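You operate a simulated robot arm through the tools that you are given. There is no shell and no other tool.

You run a simulated robot arm. Do the job below in one go: nothing can be reset, and whatever is moved stays where it is left.

TASK
Drip three drops into the sensor's well and screw on the yellow sensor cap.
Fine: stand the dropper back in the white holder first; the display must show READY.

Only the result counts: the job must be done as asked and must still hold three seconds after the hand-in. Knocking over, shifting, dropping, spilling or breaking anything else fails it. Lids that push on must go on centred and level and be pressed home; caps that screw on are set level and turned clockwise until they are tight.

THE ROBOT
A 6-joint arm with a two-finger parallel gripper, fixed in place. Base frame: the origin is on the floor under the middle of its stand, x ahead of it, y to its left, z up. Readings come in mm, degrees, newtons and seconds.
With the tool pointing down near the work surface it reaches from about 300 to 660 mm from the base axis. Its first joint turns from -115.0 to 115.0 degrees. Payload 3.43 kg.
The tool frame sits at the grasp point between the pads (the TCP): z along the fingers, y along the line on which they close. The tips reach 34 mm beyond it. Largest opening 128 mm; finger width 24, thickness 12; the body of the gripper, 48 by 130 mm, starts 96 mm behind the TCP.
Orientation is that of the tool frame in the base frame, as a unit quaternion [x, y, z, w]. With the fingers straight down and closing along the base's y, the tool's x points along the base's -x, its y along +y and its z along -z.

THE INTERFACE
- The arm moves only by the tool jog_arm. Its argument "steps" is a list of rows, each a list of 7 numbers: the finger opening in mm, from 0 to 128, then the shift along the tool's x, y, z in mm, then the turn, a rotation vector about the tool's x, y, z in degrees. In form: [[fingers, tx, ty, tz, rx, ry, rz], ...]. A call has 1 to 20 rows; each row shifts and turns the commanded pose from where the row before left it, along the tool's axes as they then stand. Each row takes 0.2 s and may step no farther than 50 mm and 8.6 degrees from the row before; otherwise, or with a gripper value out of range, the whole call is refused. A pose out of reach is approached as far as the arm can. The call stops where the force on the tool passes 40 N (or 10 N more than at its start, if that is more) or the arm is blocked; 0.2 s more then pass. The fingers move at their own pace (about 153 mm/s each) and stop on an object; they squeeze with about 36 N. The grip force told is the motor's: it shows also when the fingers shut on nothing. Time passes only in rows, and 0.2 s behind the last, so rows that do not move let the fingers close. The reply holds the time, the measured pose of the TCP, the force on the tool along the base axes, the opening and the grip force, in the units named above and with some noise, with the torque about the TCP (base axes, N m) and any sound that the robot's microphone picked up.
- Cameras (640 x 400 px; columns grow to the right, rows downward): "scene" is fixed at [400.2, -649.6, 1680]; the picture's right is [0.54, 0.84, 0.00], its down [0.77, -0.49, -0.40] and it looks along [-0.34, 0.22, -0.91] (base axes); focal length 322 px, centre (320, 200). "wrist" rides on the gripper at [76, -11, -160] in the tool frame; the picture's right is [0.15, 0.99, 0.00], its down [-0.88, 0.13, -0.46] and it looks along [-0.45, 0.07, 0.89] (tool axes); focal length 234 px, centre (320, 200). There is no depth. A picture from a camera that has moved, and an enlarged one, comes with that camera's place and axes in the base frame and with its lens.
- snapshot(camera): a new picture of that camera. No time passes.
- lift_body(by): slides the trunk up (or, below 0, down) by that many mm; the arm rides with it, the base frame stays. It gives what a move gives, with no picture.
- zoom(camera, box): a new picture of the part [left, top, right, bottom] of that camera's present view, enlarged. No time passes.
- job_done(): hands the job in; it is judged then, once.

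Places have to be worked out from the pictures, the camera data and where the tool is seen. Open the gripper and draw the arm clear of the work before you hand the job in, unless the task says otherwise.

The tools are called after "Emit:" by a JSON object that holds its "method" and its "body". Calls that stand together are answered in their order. jog_arm: Moves the arm, as the interface text tells. Its arguments: {"type":"object","properties":{"steps":{"type":"array"}},"required":["steps"]} The other tools are called the same way: lift_body (by) moves the trunk up or down; snapshot (camera) takes a picture; zoom (camera, box) takes an enlarged picture of a part of a camera's view; job_done () hands the job in.

At the start:

```text
time: 0.0
tool_pos: [163.8, -409.8, 1175.8]
orientation: [0.001, 1.0, 0.0, 0.0]
ft_force: [0.2, 0.1, -0.4]
ft_torque: [0.0, -0.03, 0.03]
grip_width: 127.8
grasp_force: 0.0
trunk travel left (down, up): [-925.0, 65.0]
```

scene: 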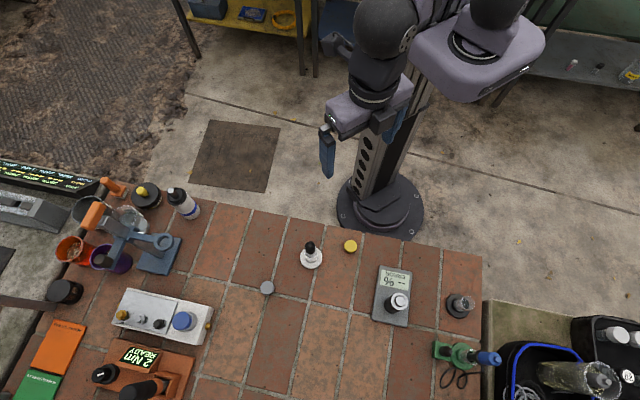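
wrist: 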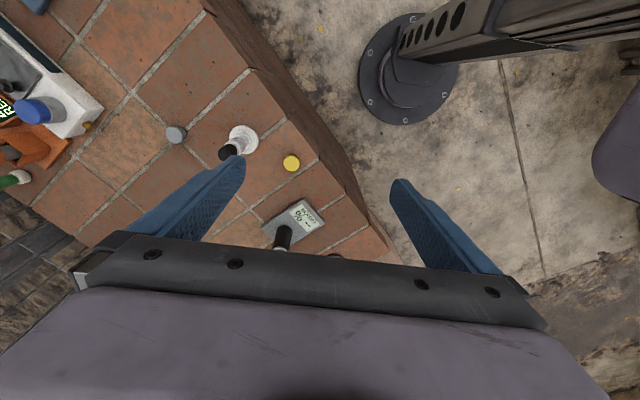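

I start by enlarging the areas with the sensor, the dropper, the yellow cap and the display, to judge where things are.

Emit:
{"method": "zoom", "body": {"camera": "scene", "box": [260, 220, 420, 320]}}

Emit:
{"method": "zoom", "body": {"camera": "scene", "box": [360, 250, 520, 350]}}

Emit:
{"method": "zoom", "body": {"camera": "scene", "box": [60, 280, 252, 400]}}

Emit:
{"method": "zoom", "body": {"camera": "wrist", "box": [140, 100, 400, 262]}}

```text
4.00 times, centred on (340, 270) of scene
camera zoom: at [400.2, -649.6, 1680.0], right [0.54, 0.84, 0.0], down [0.77, -0.49, -0.4], along [-0.34, 0.22, -0.91], focal length 1288 px, centre (240, -80)
```

zoom: 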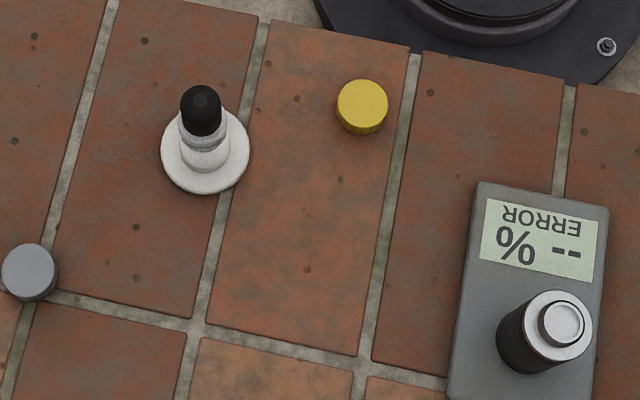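

```text
4.00 times, centred on (440, 300) of scene
camera zoom: at [400.2, -649.6, 1680.0], right [0.54, 0.84, 0.0], down [0.77, -0.49, -0.4], along [-0.34, 0.22, -0.91], focal length 1288 px, centre (-160, -200)
```

zoom: 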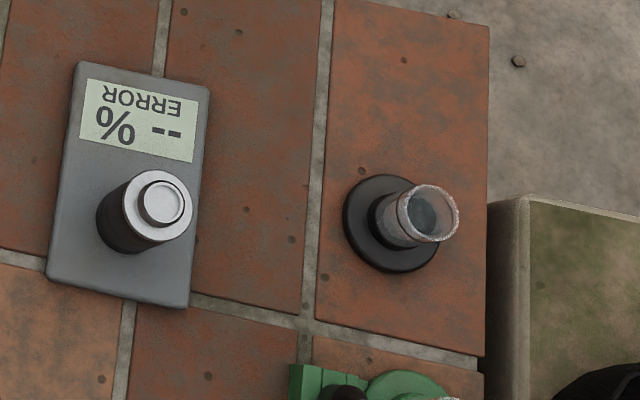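

```text
3.33 times, centred on (156, 340) of scene
camera zoom: at [400.2, -649.6, 1680.0], right [0.54, 0.84, 0.0], down [0.77, -0.49, -0.4], along [-0.34, 0.22, -0.91], focal length 1073 px, centre (867, -267)
```

zoom: 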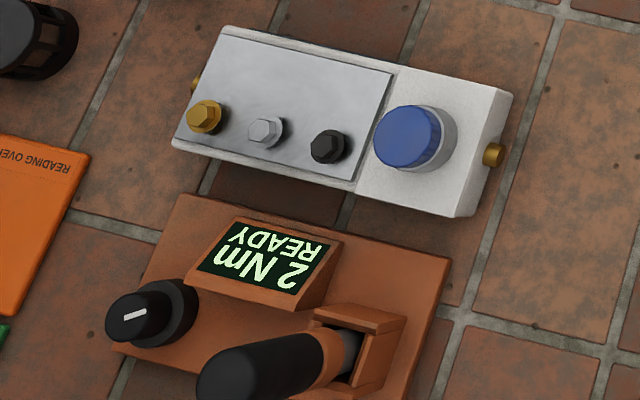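

```text
2.46 times, centred on (270, 181) of wrist
camera zoom: at [87.9, -423.4, 1336.5], right [-0.15, 0.99, 0.0], down [0.88, 0.13, 0.46], along [0.45, 0.07, -0.89], focal length 576 px, centre (443, 247)
```

zoom: 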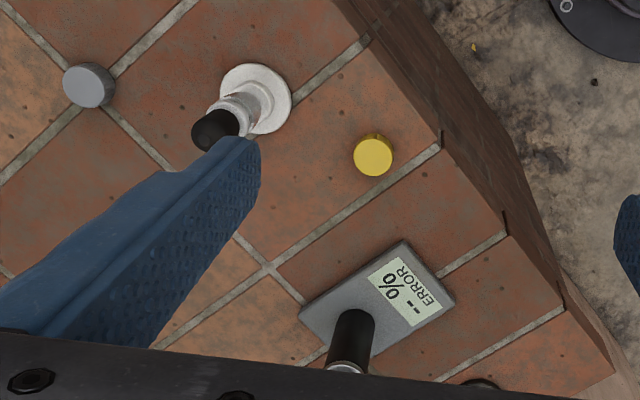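

The cap triangulates to about (251, -457, 863), the dropper holder to about (220, -559), and the sensor well to about (425, -448). I move the gripper so the wrist camera looks at the sensor from nearer, staying high above everything.

Emit:
{"method": "jog_arm", "body": {"steps": [[128, -40, -9.5, 19, 0, 0, 0], [128, -40, -9.5, 19, 0, 0, 0], [128, -40, -9.5, 19, 0, 0, 0], [128, -40, -9.5, 19, 0, 0, 0]]}}

Emit:
{"method": "snapshot", "body": {"camera": "wrist"}}

Emit:
{"method": "snapshot", "body": {"camera": "scene"}}

```text
time: 1.0
tool_pos: [324.8, -451.4, 1100.1]
orientation: [0.0, 1.0, 0.001, -0.001]
ft_force: [1.2, 0.5, 0.0]
ft_torque: [-0.01, 0.01, -0.05]
grip_width: 127.9
grasp_force: 0.1
trunk travel left (down, up): [-925.0, 65.0]
```

```text
taken
camera wrist: at [249.4, -463.6, 1260.7], right [-0.15, 0.99, 0.0], down [0.88, 0.13, 0.45], along [0.45, 0.07, -0.89], focal length 234 px, centre (320, 200)
```

wrist: 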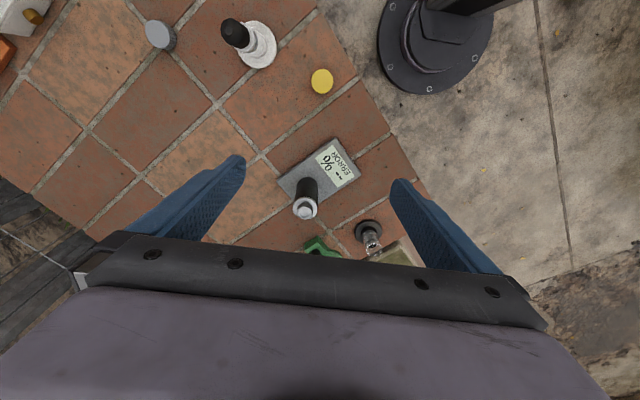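

```text
taken
```

scene: 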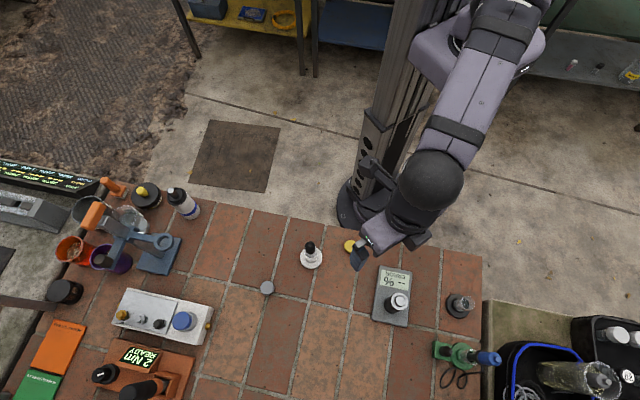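

Emit:
{"method": "zoom", "body": {"camera": "wrist", "box": [250, 130, 410, 260]}}

Emit:
{"method": "zoom", "body": {"camera": "wrist", "box": [200, 0, 360, 110]}}

Emit:
{"method": "zoom", "body": {"camera": "scene", "box": [370, 260, 490, 335]}}

Emit:
{"method": "zoom", "body": {"camera": "scene", "box": [280, 230, 376, 290]}}

```text
3.08 times, centred on (330, 195) of wrist
camera zoom: at [249.4, -463.6, 1260.7], right [-0.15, 0.99, 0.0], down [0.88, 0.13, 0.45], along [0.45, 0.07, -0.89], focal length 720 px, centre (289, 215)
```

zoom: 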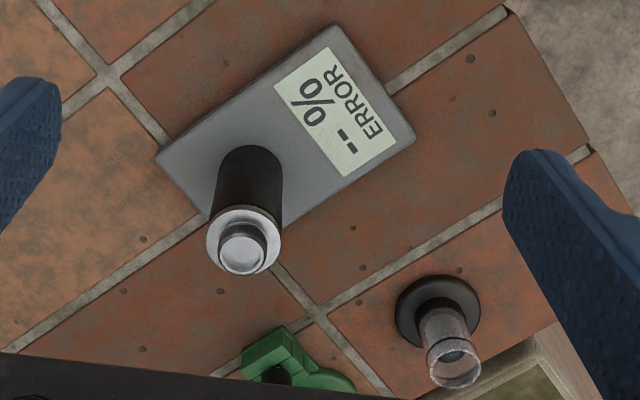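

```text
3.64 times, centred on (280, 55) of wrist
camera zoom: at [249.4, -463.6, 1260.7], right [-0.15, 0.99, 0.0], down [0.88, 0.13, 0.45], along [0.45, 0.07, -0.89], focal length 852 px, centre (466, 727)
```

zoom: 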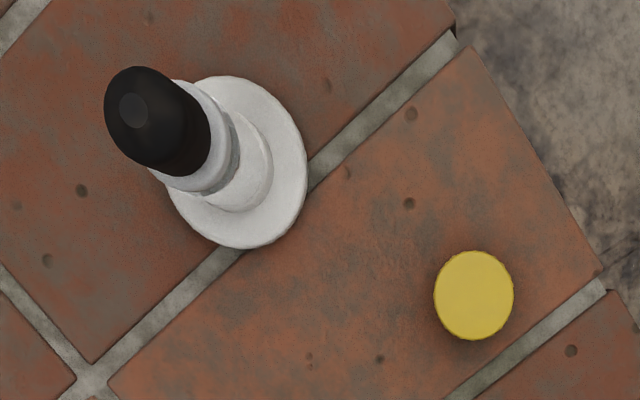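

```text
5.33 times, centred on (430, 298) of scene
camera zoom: at [400.2, -649.6, 1680.0], right [0.54, 0.84, 0.0], down [0.77, -0.49, -0.4], along [-0.34, 0.22, -0.91], focal length 1717 px, centre (-267, -320)
```

zoom: 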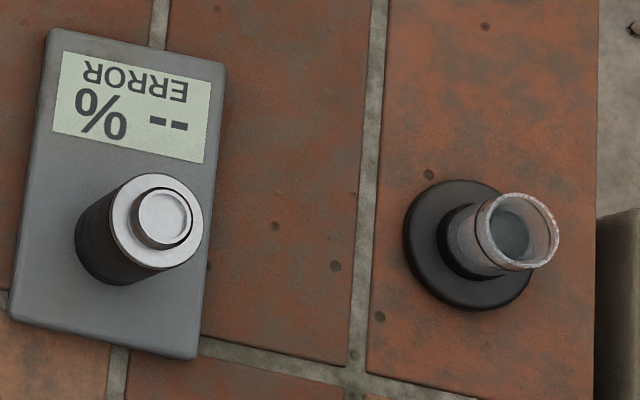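

```text
6.67 times, centred on (328, 260) of scene
camera zoom: at [400.2, -649.6, 1680.0], right [0.54, 0.84, 0.0], down [0.77, -0.49, -0.4], along [-0.34, 0.22, -0.91], focal length 2146 px, centre (267, -200)
```

zoom: 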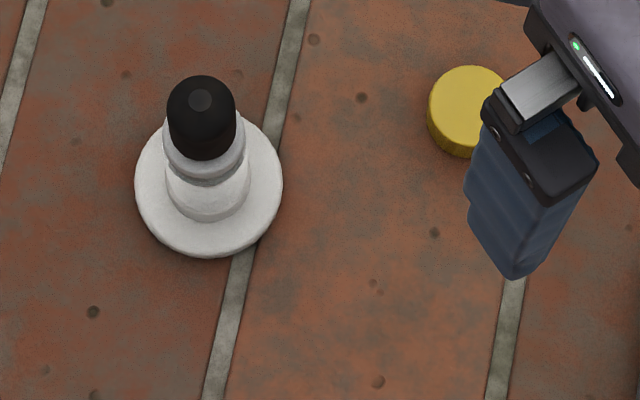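

The table top is near z = 859, the sensor's well top near (426, -457, 955) and the dropper's bulb top near (220, -559, 981). I want a side view of the dropper before gripping it, so I swing the tool to face it radially, tilted, staying clear of it.

Emit:
{"method": "jog_arm", "body": {"steps": [[128, 45, -11, 0, 0, 0, 0], [128, 45, -11, 0, 0, 0, 0], [128, 44, -10, 0, 0, 0, 0], [128, 0, 0, 0, 0, 0, 8.5], [128, 0, 0, 0, 0, 0, 8.5], [128, 0, 0, 0, 0, 0, 8.5], [128, 0, 0, 0, 0, 0, 8.5], [128, 0, 0, 0, 0, 0, 8.5], [128, 0, 0, 0, 0, 0, 8.5], [128, 0, 0, 0, 0, 0, 8.5], [128, 0, 0, 0, 0, 0, 8.5], [128, 0, 0, 0, 0, -8, 0], [128, 0, 0, 0, 0, -8, 0], [128, 0, 0, 0, 0, -8, 0], [128, 0, 0, 0, 0, -8, 0], [128, 0, 0, 0, 0, -8, 0]]}}

Emit:
{"method": "snapshot", "body": {"camera": "wrist"}}

Emit:
{"method": "snapshot", "body": {"camera": "scene"}}

```text
time: 4.4
tool_pos: [195.4, -480.8, 1099.3]
orientation: [0.529, 0.792, -0.159, 0.26]
ft_force: [0.1, 0.3, -0.7]
ft_torque: [0.01, 0.01, -0.01]
grip_width: 128.1
grasp_force: 0.0
out of reach, approached as far as the arm can: row 16
trunk travel left (down, up): [-925.0, 65.0]
```

```text
taken
camera wrist: at [124.4, -343.9, 1186.8], right [0.87, 0.5, -0.06], down [0.28, -0.37, 0.89], along [0.42, -0.78, -0.46], focal length 234 px, centre (320, 200)
```

wrist: 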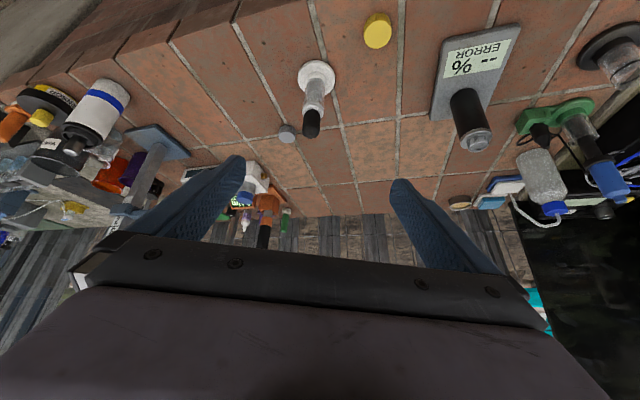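

```text
taken
```

scene: 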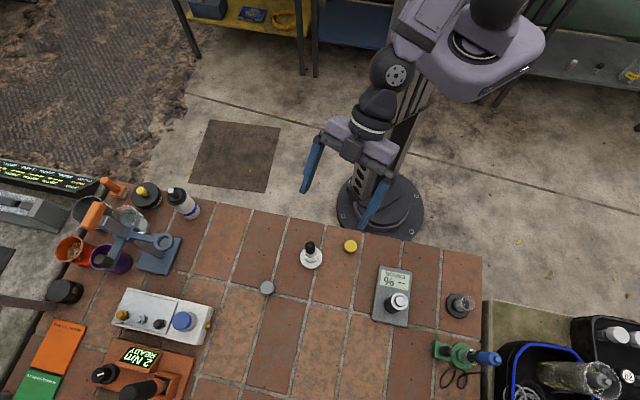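

The picture is upside down but gives an oblique view; I zoom on the dropper, sensor, vial and cap.

Emit:
{"method": "zoom", "body": {"camera": "wrist", "box": [260, 40, 380, 150]}}

Emit:
{"method": "zoom", "body": {"camera": "wrist", "box": [420, 10, 640, 160]}}

Emit:
{"method": "zoom", "body": {"camera": "wrist", "box": [340, 0, 440, 70]}}

```text
3.64 times, centred on (320, 95) of wrist
camera zoom: at [124.4, -343.9, 1186.8], right [0.87, 0.5, -0.06], down [0.28, -0.37, 0.89], along [0.42, -0.78, -0.46], focal length 852 px, centre (320, 582)
```

zoom: 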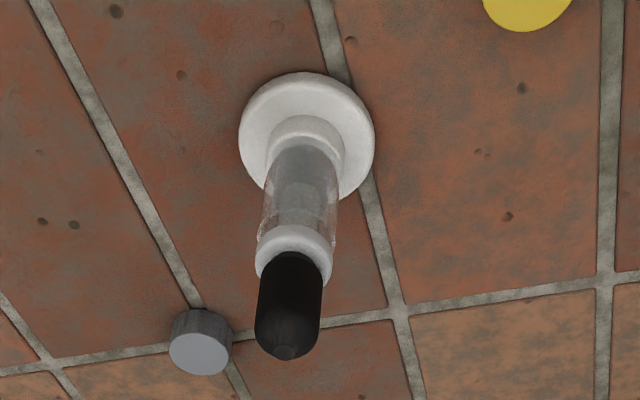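

```text
2.67 times, centred on (530, 85) of wrist
camera zoom: at [124.4, -343.9, 1186.8], right [0.87, 0.5, -0.06], down [0.28, -0.37, 0.89], along [0.42, -0.78, -0.46], focal length 624 px, centre (-240, 507)
```

zoom: 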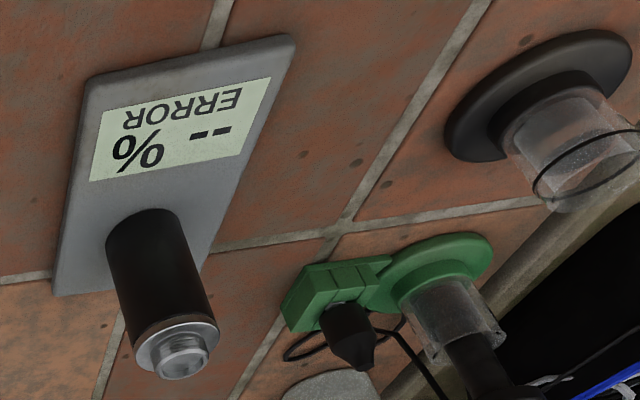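

```text
5.71 times, centred on (390, 35) of wrist
camera zoom: at [124.4, -343.9, 1186.8], right [0.87, 0.5, -0.06], down [0.28, -0.37, 0.89], along [0.42, -0.78, -0.46], focal length 1338 px, centre (-80, 1143)
```

zoom: 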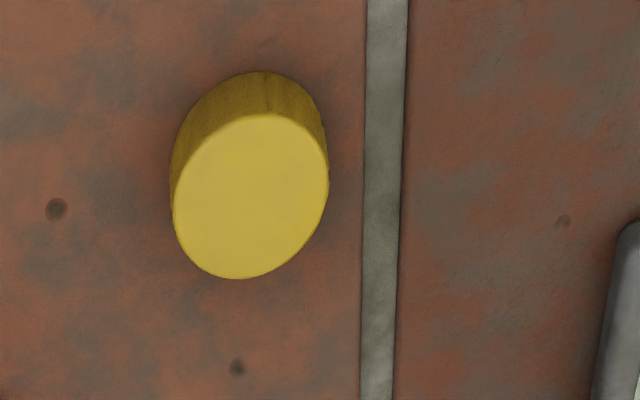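

The dropper is a glass tube with a white collar and a black bulb (bulb roughly z 927–977), standing in the white holder. I untilt the tool to vertical where it is and check the pose.

Emit:
{"method": "jog_arm", "body": {"steps": [[128, 0, 0, 0, 0, 8, 0], [128, 0, 0, 0, 0, 8, 0], [128, 0, 0, 0, 0, 8, 0], [128, 0, 0, 0, 0, 8, 0], [128, 0, 0, 0, 0, 3, 0]]}}

```text
time: 5.6
tool_pos: [196.9, -479.0, 1101.9]
orientation: [0.552, 0.834, 0.007, 0.009]
ft_force: [0.1, -1.2, 0.1]
ft_torque: [-0.04, -0.02, -0.04]
grip_width: 128.3
grasp_force: 0.1
trunk travel left (down, up): [-925.0, 65.0]
```

The tool is about 1.3° off vertical; I level it and move over the dropper with the tips still about 35 mm above the bulb.

Emit:
{"method": "jog_arm", "body": {"steps": [[128, 0, 0, 0, 1.24, 0.42, 0], [128, -41.2, -4.9, 16, 0, 0, 0], [128, -41.2, -4.9, 16, 0, 0, 0], [128, 0, 0, 20, 0, 0, 0], [128, 0, 0, 0, 0, 0, 0]]}}

Emit:
{"method": "snapshot", "body": {"camera": "wrist"}}

Emit:
{"method": "snapshot", "body": {"camera": "scene"}}

```text
time: 6.8
tool_pos: [219.9, -560.0, 1048.6]
orientation: [0.551, 0.835, 0.0, 0.001]
ft_force: [0.1, -0.5, -0.5]
ft_torque: [-0.01, -0.03, 0.01]
grip_width: 128.0
grasp_force: 0.1
trunk travel left (down, up): [-925.0, 65.0]
```

```text
taken
camera wrist: at [179.4, -495.5, 1208.7], right [0.85, 0.52, 0.0], down [0.46, -0.76, 0.46], along [0.24, -0.39, -0.89], focal length 234 px, centre (320, 200)
```

wrist: 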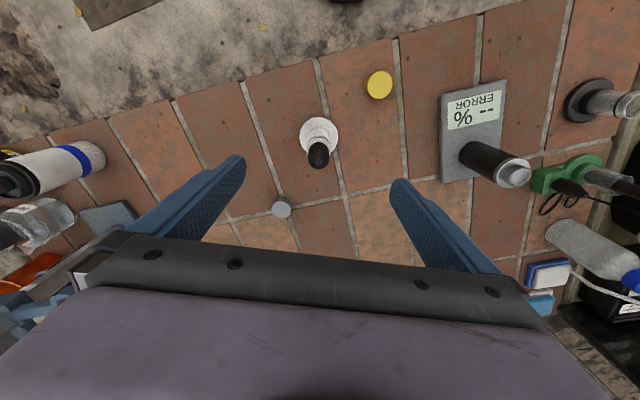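

```text
taken
```

scene: 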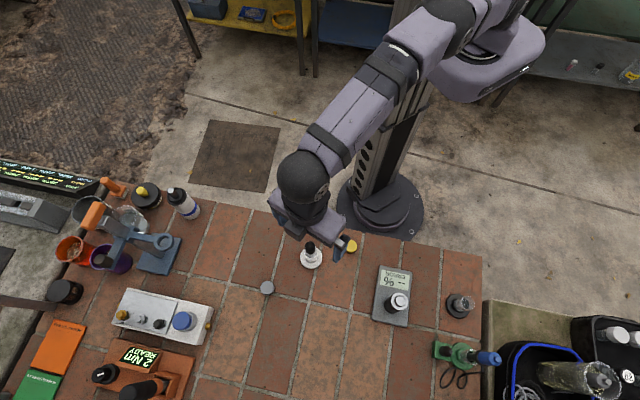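

Emit:
{"method": "zoom", "body": {"camera": "wrist", "box": [270, 105, 370, 175]}}

Emit:
{"method": "zoom", "body": {"camera": "scene", "box": [280, 220, 376, 280]}}

```text
5.71 times, centred on (320, 140) of wrist
camera zoom: at [179.4, -495.5, 1208.7], right [0.85, 0.52, 0.0], down [0.46, -0.76, 0.46], along [0.24, -0.39, -0.89], focal length 1338 px, centre (320, 543)
```

zoom: 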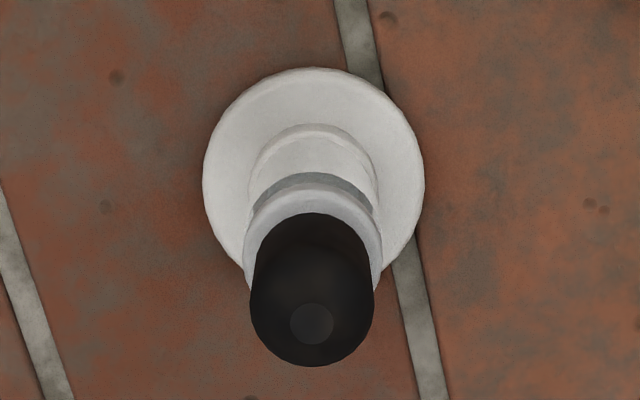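

```text
6.67 times, centred on (328, 250) of scene
camera zoom: at [400.2, -649.6, 1680.0], right [0.54, 0.84, 0.0], down [0.77, -0.49, -0.4], along [-0.34, 0.22, -0.91], focal length 2146 px, centre (267, -133)
```

zoom: 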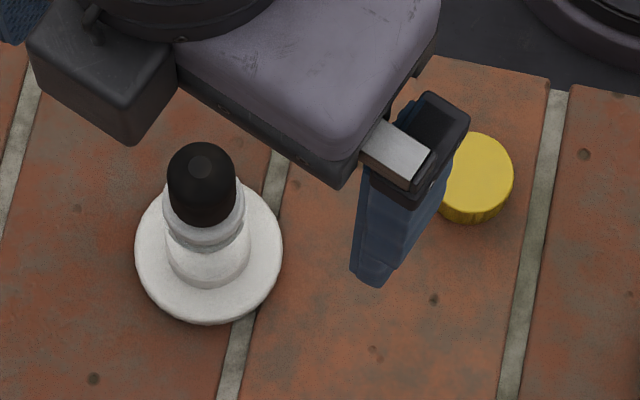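

The bulb sits slightly off the tool axis; to calibrate the wrist camera against the gripper I zoom on both fingertips.

Emit:
{"method": "zoom", "body": {"camera": "wrist", "box": [190, 135, 290, 205]}}

Emit:
{"method": "zoom", "body": {"camera": "wrist", "box": [350, 155, 450, 225]}}

```text
5.71 times, centred on (240, 170) of wrist
camera zoom: at [179.4, -495.5, 1208.7], right [0.85, 0.52, 0.0], down [0.46, -0.76, 0.46], along [0.24, -0.39, -0.89], focal length 1338 px, centre (777, 371)
```

zoom: 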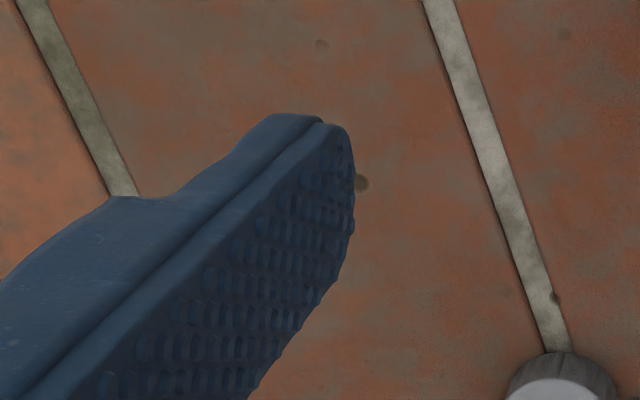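

```text
5.71 times, centred on (400, 190) of wrist
camera zoom: at [179.4, -495.5, 1208.7], right [0.85, 0.52, 0.0], down [0.46, -0.76, 0.46], along [0.24, -0.39, -0.89], focal length 1338 px, centre (-137, 257)
```

zoom: 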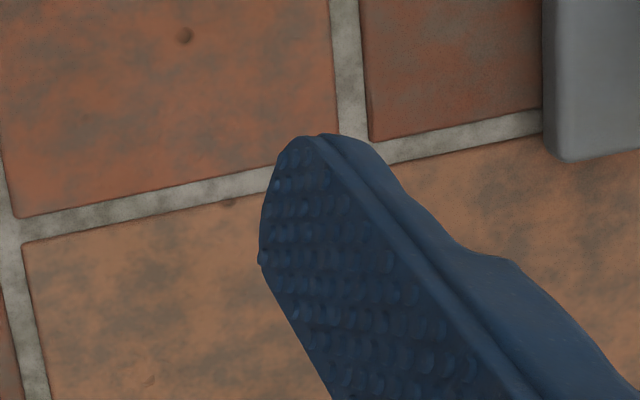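

The fingertips land where my camera model predicts, so I trust it: the dropper axis is about +2.5 mm in tool x and -1.9 mm in tool y from the TCP. I correct, narrow to 70 mm and go down partway.

Emit:
{"method": "jog_arm", "body": {"steps": [[80, 2.5, -1.9, 0, 0, 0, 0], [70, 0, 0, 20, 0, 0, 0], [70, 0, 0, 18, 0, 0, 0], [70, 0, 0, 0, 0, 0, 0]]}}

Emit:
{"method": "snapshot", "body": {"camera": "wrist"}}

Emit:
{"method": "zoom", "body": {"camera": "wrist", "box": [260, 115, 380, 199]}}

```text
time: 7.8
tool_pos: [218.4, -559.3, 1011.2]
orientation: [0.551, 0.834, 0.0, 0.001]
ft_force: [-0.1, -0.2, 0.6]
ft_torque: [0.03, 0.01, 0.03]
grip_width: 70.1
grasp_force: 0.1
trunk travel left (down, up): [-925.0, 65.0]
```

```text
taken
camera wrist: at [178.3, -493.9, 1170.4], right [0.85, 0.52, 0.0], down [0.46, -0.76, 0.46], along [0.24, -0.39, -0.89], focal length 234 px, centre (320, 200)
```

wrist: 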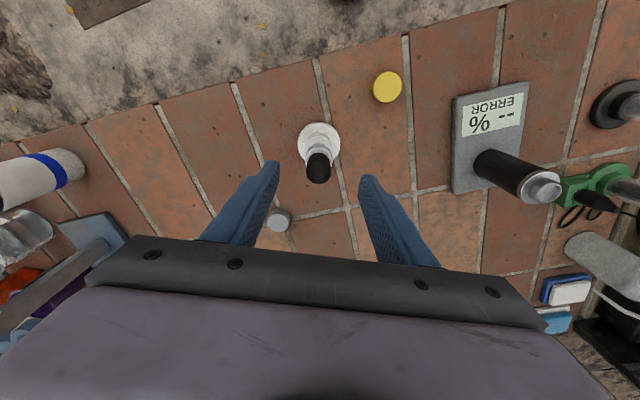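

```text
4.76 times, centred on (320, 157) of wrist
camera zoom: at [178.3, -493.9, 1170.4], right [0.85, 0.52, 0.0], down [0.46, -0.76, 0.46], along [0.24, -0.39, -0.89], focal length 1115 px, centre (320, 405)
```

zoom: 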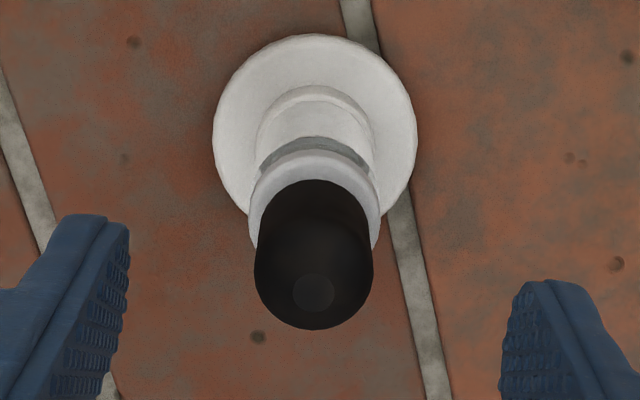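

The bulb is still about 1.5 mm off in both x and y, so I make another small correction and let it settle before looking again.

Emit:
{"method": "jog_arm", "body": {"steps": [[70, 1.5, -1.5, 0, 0, 0, 0], [70, 0, 0, 0, 0, 0, 0], [70, 0, 0, 0, 0, 0, 0]]}}

Emit:
{"method": "zoom", "body": {"camera": "wrist", "box": [260, 115, 380, 199]}}

```text
time: 8.6
tool_pos: [217.1, -557.8, 1011.3]
orientation: [0.551, 0.834, 0.001, 0.002]
ft_force: [-0.6, -0.5, -0.5]
ft_torque: [-0.04, -0.01, 0.01]
grip_width: 70.1
grasp_force: 0.0
trunk travel left (down, up): [-925.0, 65.0]
```

```text
4.76 times, centred on (320, 157) of wrist
camera zoom: at [176.8, -493.2, 1170.5], right [0.85, 0.52, 0.0], down [0.46, -0.76, 0.46], along [0.24, -0.39, -0.89], focal length 1115 px, centre (320, 405)
```

zoom: 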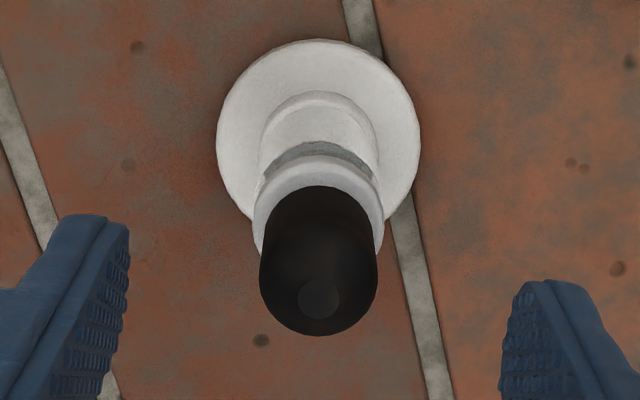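

The bulb is now within about 0.4 mm of the tool axis. I nudge by that, go down to put the fingertips just above the collar, and narrow the fingers to 40 mm for a check.

Emit:
{"method": "jog_arm", "body": {"steps": [[70, 0, -0.4, 0, 0, 0, 0], [60, 0, 0, 16, 0, 0, 0], [50, 0, 0, 15, 0, 0, 0], [40, 0, 0, 0, 0, 0, 0], [40, 0, 0, 0, 0, 0, 0]]}}

Emit:
{"method": "zoom", "body": {"camera": "wrist", "box": [260, 125, 380, 209]}}

Emit:
{"method": "zoom", "body": {"camera": "scene", "box": [280, 220, 376, 280]}}

```text
time: 9.8
tool_pos: [214.9, -557.4, 978.5]
orientation: [0.55, 0.835, 0.0, 0.001]
ft_force: [0.4, 0.5, 0.8]
ft_torque: [-0.01, 0.03, -0.05]
grip_width: 39.5
grasp_force: 0.0
trunk travel left (down, up): [-925.0, 65.0]
```

```text
4.76 times, centred on (320, 167) of wrist
camera zoom: at [175.2, -492.3, 1138.4], right [0.85, 0.52, 0.0], down [0.46, -0.76, 0.46], along [0.24, -0.39, -0.89], focal length 1115 px, centre (320, 357)
```

zoom: 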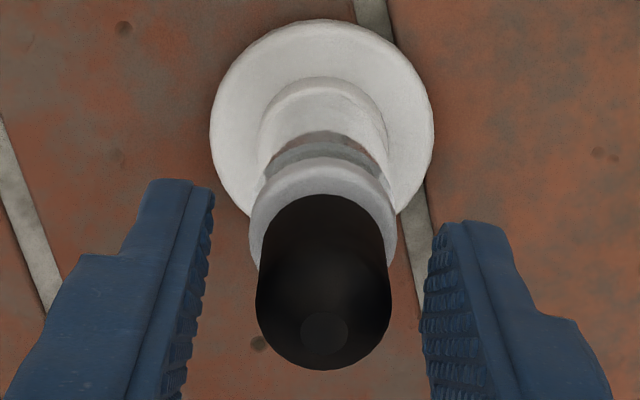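

```text
6.67 times, centred on (328, 250) of scene
camera zoom: at [400.2, -649.6, 1680.0], right [0.54, 0.84, 0.0], down [0.77, -0.49, -0.4], along [-0.34, 0.22, -0.91], focal length 2146 px, centre (267, -133)
```

zoom: 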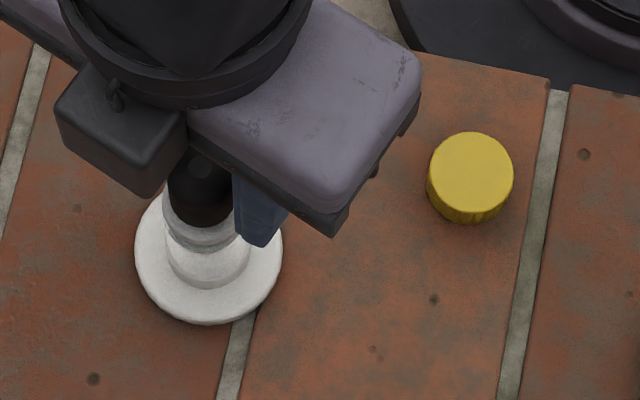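

The bulb base/collar joint appears at z ≈ 947, a touch above my fingertips, and I'm about 0.5 mm past centre. I raise 5 mm and correct before touching the bulb.

Emit:
{"method": "jog_arm", "body": {"steps": [[40, -0.8, 0.5, -5, 0, 0, 0], [40, 0, 0, 0, 0, 0, 0], [34, 0, 0, 0, 0, 0, 0], [30, 0, 0, 0, 0, 0, 0], [30, 0, 0, 0, 0, 0, 0]]}}

Emit:
{"method": "zoom", "body": {"camera": "wrist", "box": [260, 125, 380, 209]}}

```text
time: 11.0
tool_pos: [216.0, -557.2, 983.8]
orientation: [0.551, 0.834, 0.0, 0.001]
ft_force: [0.4, -0.2, -0.6]
ft_torque: [0.01, -0.07, -0.02]
grip_width: 30.0
grasp_force: 0.2
trunk travel left (down, up): [-925.0, 65.0]
```

```text
4.76 times, centred on (320, 167) of wrist
camera zoom: at [175.7, -493.2, 1144.5], right [0.85, 0.52, 0.0], down [0.46, -0.76, 0.46], along [0.24, -0.39, -0.89], focal length 1115 px, centre (320, 357)
```

zoom: 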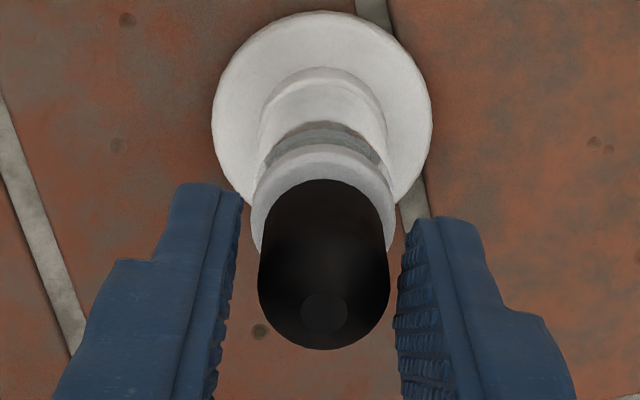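

Centred to about 0.6 mm; I correct that and close slowly in small steps, watching the grip force.

Emit:
{"method": "jog_arm", "body": {"steps": [[30, 0, 0.7, 0, 0, 0, 0], [28, 0, 0, 0, 0, 0, 0], [26, 0, 0, 0, 0, 0, 0], [25, 0, 0, 0, 0, 0, 0], [24, 0, 0, 0, 0, 0, 0]]}}

Emit:
{"method": "zoom", "body": {"camera": "wrist", "box": [260, 125, 380, 209]}}

```text
time: 12.2
tool_pos: [216.2, -557.7, 984.3]
orientation: [0.552, 0.834, 0.001, 0.001]
ft_force: [0.1, 1.2, -0.4]
ft_torque: [-0.02, -0.02, -0.01]
grip_width: 24.2
grasp_force: 0.1
trunk travel left (down, up): [-925.0, 65.0]
```

```text
4.76 times, centred on (320, 167) of wrist
camera zoom: at [176.4, -492.9, 1144.9], right [0.85, 0.52, 0.0], down [0.46, -0.76, 0.46], along [0.24, -0.39, -0.89], focal length 1115 px, centre (320, 357)
```

zoom: 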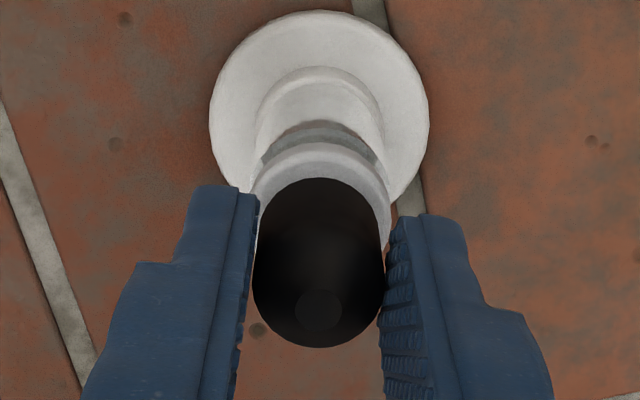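

The bulb is centred between the fingers at 24 mm with no contact force yet; I close on in 1 mm steps.

Emit:
{"method": "jog_arm", "body": {"steps": [[23, 0, 0, 0, 0, 0, 0], [22, 0, 0, 0, 0, 0, 0], [22, 0, 0, 0, 0, 0, 0]]}}

```text
time: 13.0
tool_pos: [215.9, -558.2, 985.1]
orientation: [0.552, 0.834, 0.0, 0.002]
ft_force: [-0.7, 0.2, 0.2]
ft_torque: [-0.02, -0.01, 0.05]
grip_width: 22.9
grasp_force: 1.4
trunk travel left (down, up): [-925.0, 65.0]
```

Contact at about 22.9 mm with 1.4 N. I squeeze a bit further in small steps to learn how the bulb responds.

Emit:
{"method": "jog_arm", "body": {"steps": [[21, 0, 0, 0, 0, 0, 0], [21, 0, 0, 0, 0, 0, 0]]}}

```text
time: 13.6
tool_pos: [217.2, -557.8, 986.1]
orientation: [0.551, 0.835, 0.0, 0.002]
ft_force: [-0.5, 0.2, 0.2]
ft_torque: [0.01, -0.01, 0.01]
grip_width: 22.4
grasp_force: 1.1
trunk travel left (down, up): [-925.0, 65.0]
```

Emit:
{"method": "jog_arm", "body": {"steps": [[20, 0, 0, 0, 0, 0, 0], [20, 0, 0, 0, 0, 0, 0]]}}

Emit:
{"method": "zoom", "body": {"camera": "wrist", "box": [260, 125, 380, 209]}}

```text
time: 14.2
tool_pos: [216.8, -557.4, 984.8]
orientation: [0.551, 0.835, 0.0, 0.001]
ft_force: [-1.0, 0.3, 0.3]
ft_torque: [-0.02, -0.04, -0.02]
grip_width: 21.7
grasp_force: 1.4
trunk travel left (down, up): [-925.0, 65.0]
```

```text
4.76 times, centred on (320, 167) of wrist
camera zoom: at [176.4, -492.9, 1144.9], right [0.85, 0.52, 0.0], down [0.46, -0.76, 0.46], along [0.24, -0.39, -0.89], focal length 1115 px, centre (320, 357)
```

zoom: 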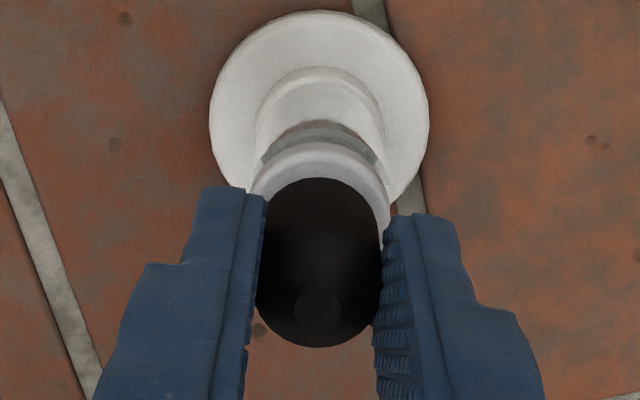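

The bulb yields softly (21.7 mm at ~1.4 N) with no sound of a drop. I tighten slightly to 19 and lift slowly 20 mm, then check whether the dropper comes along without the holder.

Emit:
{"method": "jog_arm", "body": {"steps": [[19, 0, 0, 0, 0, 0, 0], [19, 0, 0, -1, 0, 0, 0], [19, 0, 0, -3, 0, 0, 0], [19, 0, 0, -4, 0, 0, 0], [19, 0, 0, -4, 0, 0, 0], [19, 0, 0, -4, 0, 0, 0], [19, 0, 0, -4, 0, 0, 0], [19, 0, 0, 0, 0, 0, 0]]}}

Emit:
{"method": "zoom", "body": {"camera": "wrist", "box": [260, 115, 380, 199]}}

Emit:
{"method": "zoom", "body": {"camera": "scene", "box": [280, 220, 376, 280]}}

```text
time: 16.0
tool_pos: [216.2, -558.9, 1006.5]
orientation: [0.551, 0.834, 0.0, 0.001]
ft_force: [0.8, 0.5, -1.1]
ft_torque: [0.02, 0.03, -0.01]
grip_width: 21.7
grasp_force: 36.0
trunk travel left (down, up): [-925.0, 65.0]
```

```text
4.76 times, centred on (320, 157) of wrist
camera zoom: at [177.0, -494.1, 1165.9], right [0.85, 0.52, 0.0], down [0.46, -0.76, 0.46], along [0.24, -0.39, -0.89], focal length 1115 px, centre (320, 405)
```

zoom: 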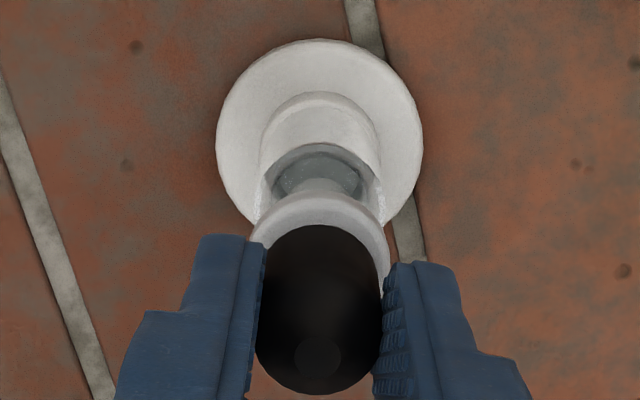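

```text
6.67 times, centred on (328, 250) of scene
camera zoom: at [400.2, -649.6, 1680.0], right [0.54, 0.84, 0.0], down [0.77, -0.49, -0.4], along [-0.34, 0.22, -0.91], focal length 2146 px, centre (267, -133)
```

zoom: 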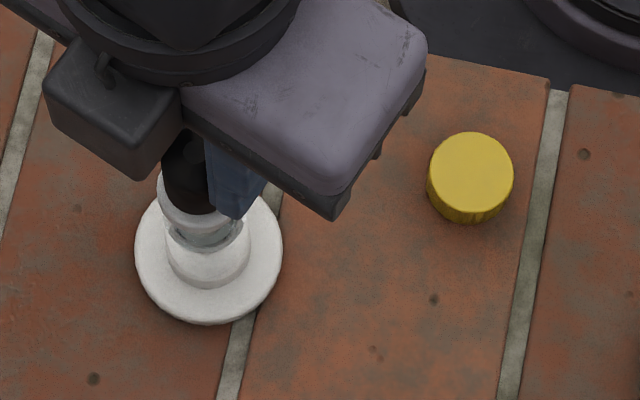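

The dropper comes up freely (21.7 mm, holder unmoved, no drop heard). I raise it further, about 80 mm, to bring its tip clear of the holder and look at it.

Emit:
{"method": "jog_arm", "body": {"steps": [[19, 0, 0, -6, 0, 0, 0], [19, 0, 0, -8, 0, 0, 0], [19, 0, 0, -8, 0, 0, 0], [19, 0, 0, -8, 0, 0, 0], [19, 0, 0, -8, 0, 0, 0], [19, 0, 0, -8, 0, 0, 0], [19, 0, 0, -8, 0, 0, 0], [19, 0, 0, -8, 0, 0, 0], [19, 0, 0, -8, 0, 0, 0], [19, 0, 0, -6, 0, 0, 0], [19, 0, 0, -4, 0, 0, 0], [19, 0, 0, 0, 0, 0, 0]]}}

Emit:
{"method": "snapshot", "body": {"camera": "wrist"}}

Emit:
{"method": "zoom", "body": {"camera": "scene", "box": [260, 200, 388, 280]}}

Emit:
{"method": "zoom", "body": {"camera": "wrist", "box": [260, 115, 380, 199]}}

```text
time: 18.6
tool_pos: [215.9, -559.1, 1083.7]
orientation: [0.551, 0.834, 0.001, 0.002]
ft_force: [0.5, -0.2, 0.2]
ft_torque: [0.0, 0.01, 0.0]
grip_width: 21.5
grasp_force: 36.5
trunk travel left (down, up): [-925.0, 65.0]
```

```text
taken
camera wrist: at [176.6, -493.1, 1244.2], right [0.85, 0.52, 0.0], down [0.46, -0.76, 0.46], along [0.24, -0.39, -0.89], focal length 234 px, centre (320, 200)
```

wrist: 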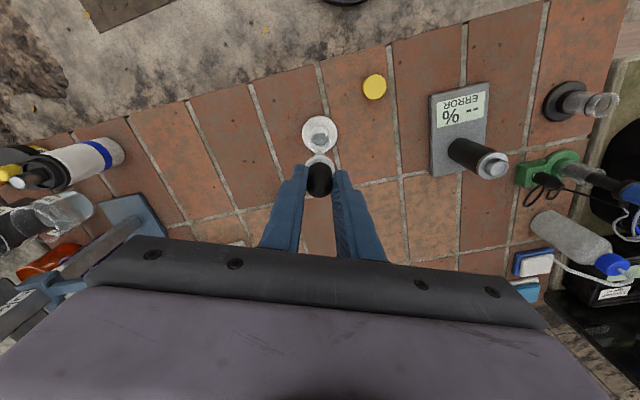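

```text
5.00 times, centred on (324, 240) of scene
camera zoom: at [400.2, -649.6, 1680.0], right [0.54, 0.84, 0.0], down [0.77, -0.49, -0.4], along [-0.34, 0.22, -0.91], focal length 1610 px, centre (300, 0)
```

zoom: 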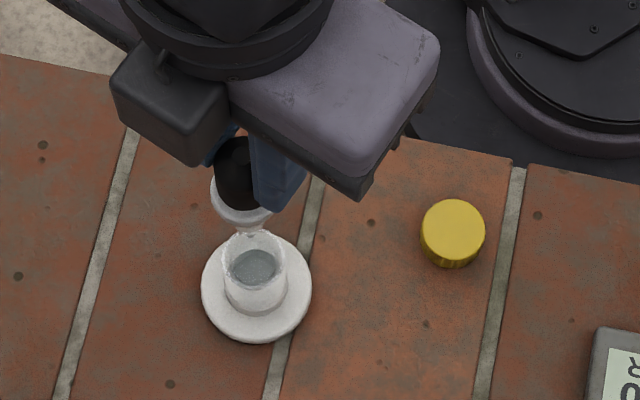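

```text
4.76 times, centred on (320, 157) of wrist
camera zoom: at [176.6, -493.1, 1244.2], right [0.85, 0.52, 0.0], down [0.46, -0.76, 0.46], along [0.24, -0.39, -0.89], focal length 1115 px, centre (320, 405)
```

zoom: 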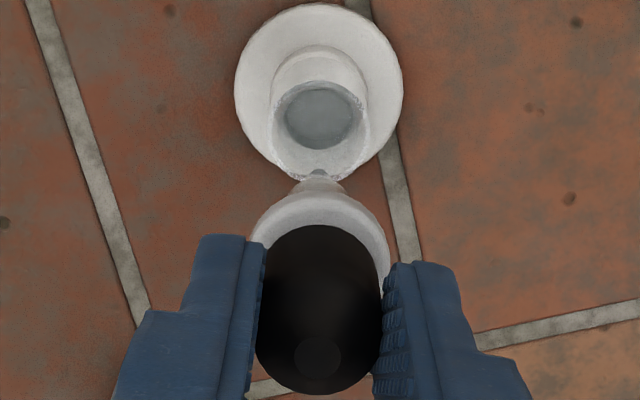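

The holder turns out to be a glass tube with liquid in a white stand, and the dropper's pipette tip hangs roughly 120 mm below the TCP. I raise 20 mm and carry the dropper smoothly toward the sensor's well.

Emit:
{"method": "jog_arm", "body": {"steps": [[19, 0, 0, -10, 0, 0, 0], [19, 0, 0, -10, 0, 0, 0], [19, 0.3, 6, 0, 0, 0, 0], [19, 0.5, 10, 0, 0, 0, 0], [19, 0.5, 12, 0, 0, 0, 0], [19, 0.5, 12, 0, 0, 0, 0], [19, 0.5, 12, 0, 0, 0, 0], [19, 0.5, 12, 0, 0, 0, 0], [19, 0.5, 12, 0, 0, 0, 0], [19, 0.5, 12, 0, 0, 0, 0], [19, 0.5, 12, 0, 0, 0, 0], [19, 0.5, 12, 0, 0, 0, 0], [19, 0.5, 12, 0, 0, 0, 0], [19, 0.5, 12, 0, 0, 0, 0], [19, 0.5, 10, 0, 0, 0, 0], [19, 0.3, 6, 0, 0, 0, 0], [19, 0, 0, 0, 0, 0, 0]]}}

Emit:
{"method": "snapshot", "body": {"camera": "wrist"}}

Emit:
{"method": "snapshot", "body": {"camera": "scene"}}

```text
time: 22.2
tool_pos: [353.5, -493.0, 1106.7]
orientation: [0.551, 0.835, 0.0, 0.001]
ft_force: [-0.4, -0.5, -1.2]
ft_torque: [-0.04, 0.0, -0.03]
grip_width: 21.6
grasp_force: 36.3
trunk travel left (down, up): [-925.0, 65.0]
```

```text
taken
camera wrist: at [314.1, -427.2, 1266.7], right [0.85, 0.52, 0.0], down [0.46, -0.76, 0.46], along [0.24, -0.39, -0.89], focal length 234 px, centre (320, 200)
```

wrist: 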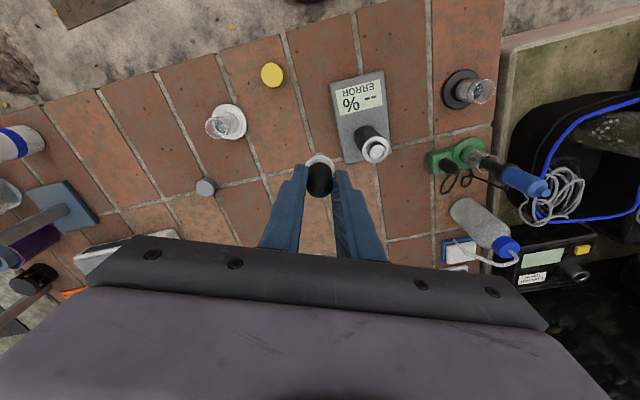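

```text
taken
```

scene: 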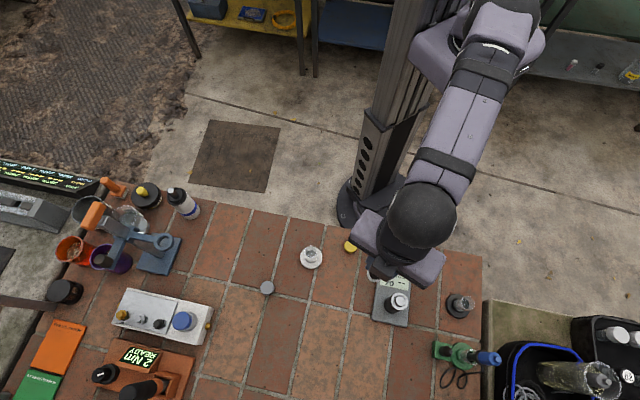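

About two thirds of the way; I zoom in on the dropper and on the sensor's well for position.

Emit:
{"method": "zoom", "body": {"camera": "wrist", "box": [290, 110, 410, 194]}}

Emit:
{"method": "zoom", "body": {"camera": "scene", "box": [340, 230, 436, 290]}}

```text
4.76 times, centred on (350, 152) of wrist
camera zoom: at [314.1, -427.2, 1266.7], right [0.85, 0.52, 0.0], down [0.46, -0.76, 0.46], along [0.24, -0.39, -0.89], focal length 1115 px, centre (177, 429)
```

zoom: 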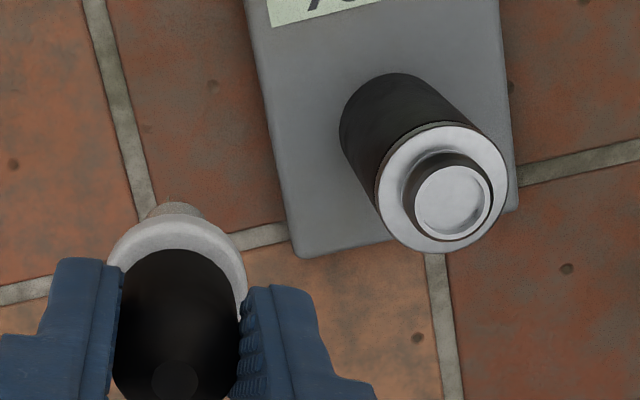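

```text
6.67 times, centred on (388, 260) of scene
camera zoom: at [400.2, -649.6, 1680.0], right [0.54, 0.84, 0.0], down [0.77, -0.49, -0.4], along [-0.34, 0.22, -0.91], focal length 2146 px, centre (-133, -200)
```

zoom: 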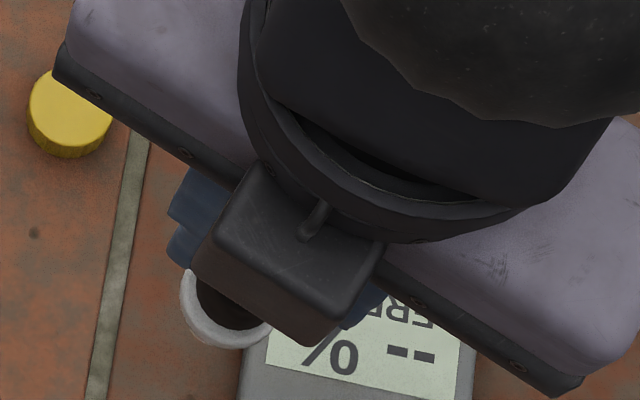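

The well is about 1 mm in tool x and 79 mm in tool y away. I move most of that and look again.

Emit:
{"method": "jog_arm", "body": {"steps": [[19, 0, 6, 0, 0, 0, 0], [19, 0, 10, 0, 0, 0, 0], [19, 0.2, 12, 0, 0, 0, 0], [19, 0.2, 12, 0, 0, 0, 0], [19, 0.2, 12, 0, 0, 0, 0], [19, 0.2, 10, 0, 0, 0, 0], [19, 0.2, 8, 0, 0, 0, 0], [19, 0, 5, 0, 0, 0, 0], [19, 0, 0, 0, 0, 0, 0], [19, 0, 0, 0, 0, 0, 0]]}}

Emit:
{"method": "zoom", "body": {"camera": "wrist", "box": [260, 90, 380, 174]}}

Emit:
{"method": "zoom", "body": {"camera": "scene", "box": [350, 240, 446, 300]}}

```text
time: 24.4
tool_pos: [422.5, -461.5, 1104.8]
orientation: [0.552, 0.834, 0.0, 0.001]
ft_force: [0.1, -0.4, 0.6]
ft_torque: [0.01, 0.0, 0.03]
grip_width: 21.6
grasp_force: 35.9
trunk travel left (down, up): [-925.0, 65.0]
```

```text
4.76 times, centred on (320, 132) of wrist
camera zoom: at [383.3, -396.9, 1265.4], right [0.85, 0.52, 0.0], down [0.46, -0.76, 0.46], along [0.24, -0.39, -0.89], focal length 1115 px, centre (320, 524)
```

zoom: 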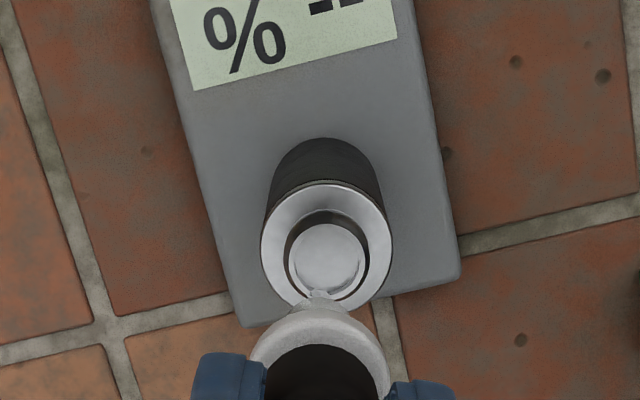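

```text
6.67 times, centred on (398, 270) of scene
camera zoom: at [400.2, -649.6, 1680.0], right [0.54, 0.84, 0.0], down [0.77, -0.49, -0.4], along [-0.34, 0.22, -0.91], focal length 2146 px, centre (-200, -267)
```

zoom: 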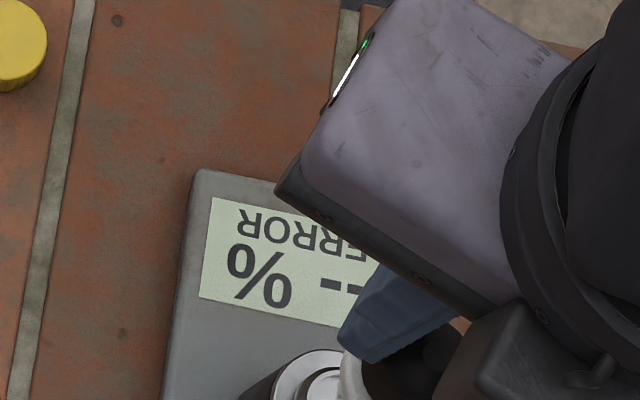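

The pipette tip is about 2 mm short in both tool x and y of the well's centre. I correct and go down 12 mm, then look again.

Emit:
{"method": "jog_arm", "body": {"steps": [[19, 1.9, 2.2, 0, 0, 0, 0], [19, 0, 0, 6, 0, 0, 0], [19, 0, 0, 6, 0, 0, 0], [19, 0, 0, 0, 0, 0, 0], [19, 0, 0, 0, 0, 0, 0]]}}

Emit:
{"method": "zoom", "body": {"camera": "wrist", "box": [280, 105, 360, 161]}}

Emit:
{"method": "zoom", "body": {"camera": "scene", "box": [360, 270, 440, 320]}}

```text
time: 25.6
tool_pos: [424.6, -459.8, 1093.4]
orientation: [0.551, 0.835, 0.001, 0.002]
ft_force: [0.0, 0.2, -0.3]
ft_torque: [0.03, 0.02, -0.01]
grip_width: 21.5
grasp_force: 35.8
trunk travel left (down, up): [-925.0, 65.0]
```

```text
7.14 times, centred on (320, 133) of wrist
camera zoom: at [384.9, -394.2, 1253.3], right [0.85, 0.52, 0.0], down [0.46, -0.76, 0.46], along [0.24, -0.39, -0.89], focal length 1673 px, centre (320, 679)
```

zoom: 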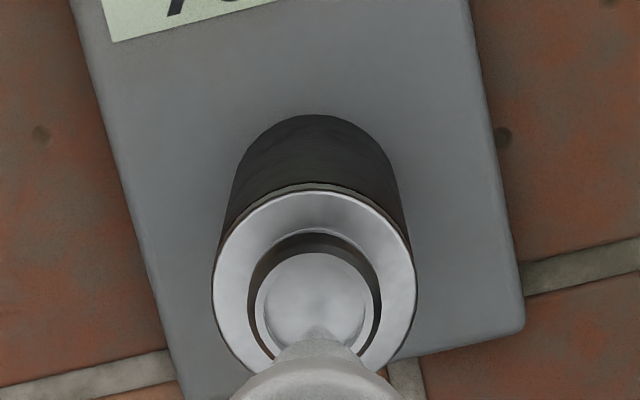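

```text
8.00 times, centred on (400, 295) of scene
camera zoom: at [400.2, -649.6, 1680.0], right [0.54, 0.84, 0.0], down [0.77, -0.49, -0.4], along [-0.34, 0.22, -0.91], focal length 2575 px, centre (-320, -560)
```

zoom: 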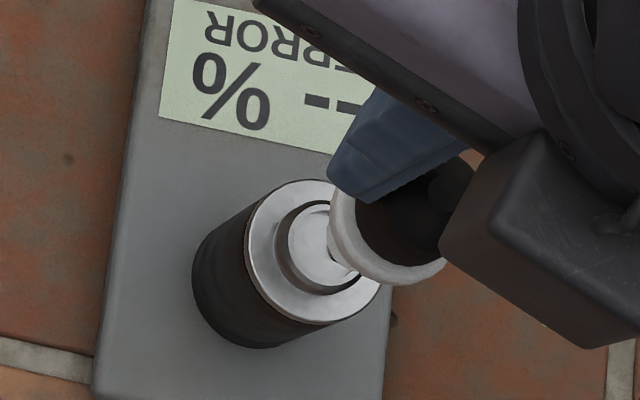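

The tip is now roughly 15 mm above the well and within about 1.5 mm of its centre. I make the last small correction, go down 5 mm, and only then try a first squeeze with a tighter command.

Emit:
{"method": "jog_arm", "body": {"steps": [[19, -1.2, -0.4, 2, 0, 0, 0], [19, 0, 0, 3, 0, 0, 0], [19, 0, 0, 0, 0, 0, 0], [19, 0, 0, 0, 0, 0, 0]]}}

Emit:
{"method": "zoom", "body": {"camera": "wrist", "box": [280, 105, 360, 161]}}

Emit:
{"method": "zoom", "body": {"camera": "scene", "box": [370, 275, 434, 315]}}

```text
time: 26.6
tool_pos: [424.1, -459.8, 1088.5]
orientation: [0.551, 0.835, 0.0, 0.001]
ft_force: [-0.2, 1.1, 0.0]
ft_torque: [0.02, -0.02, 0.0]
grip_width: 21.7
grasp_force: 36.3
trunk travel left (down, up): [-925.0, 65.0]
```

```text
7.14 times, centred on (320, 133) of wrist
camera zoom: at [384.2, -396.1, 1249.1], right [0.85, 0.52, 0.0], down [0.46, -0.76, 0.46], along [0.24, -0.39, -0.89], focal length 1673 px, centre (320, 679)
```

zoom: 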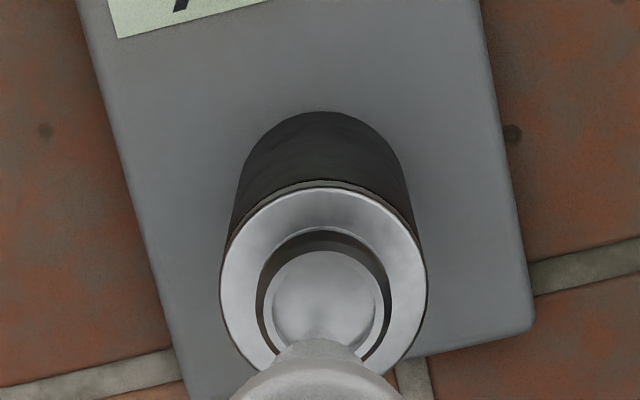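

```text
10.00 times, centred on (402, 295) of scene
camera zoom: at [400.2, -649.6, 1680.0], right [0.54, 0.84, 0.0], down [0.77, -0.49, -0.4], along [-0.34, 0.22, -0.91], focal length 3219 px, centre (-500, -750)
```

zoom: 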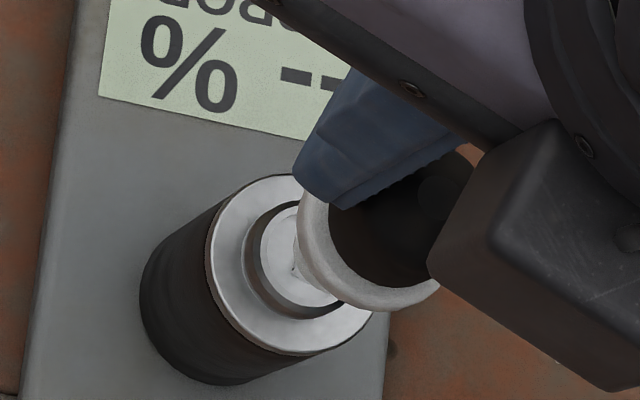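

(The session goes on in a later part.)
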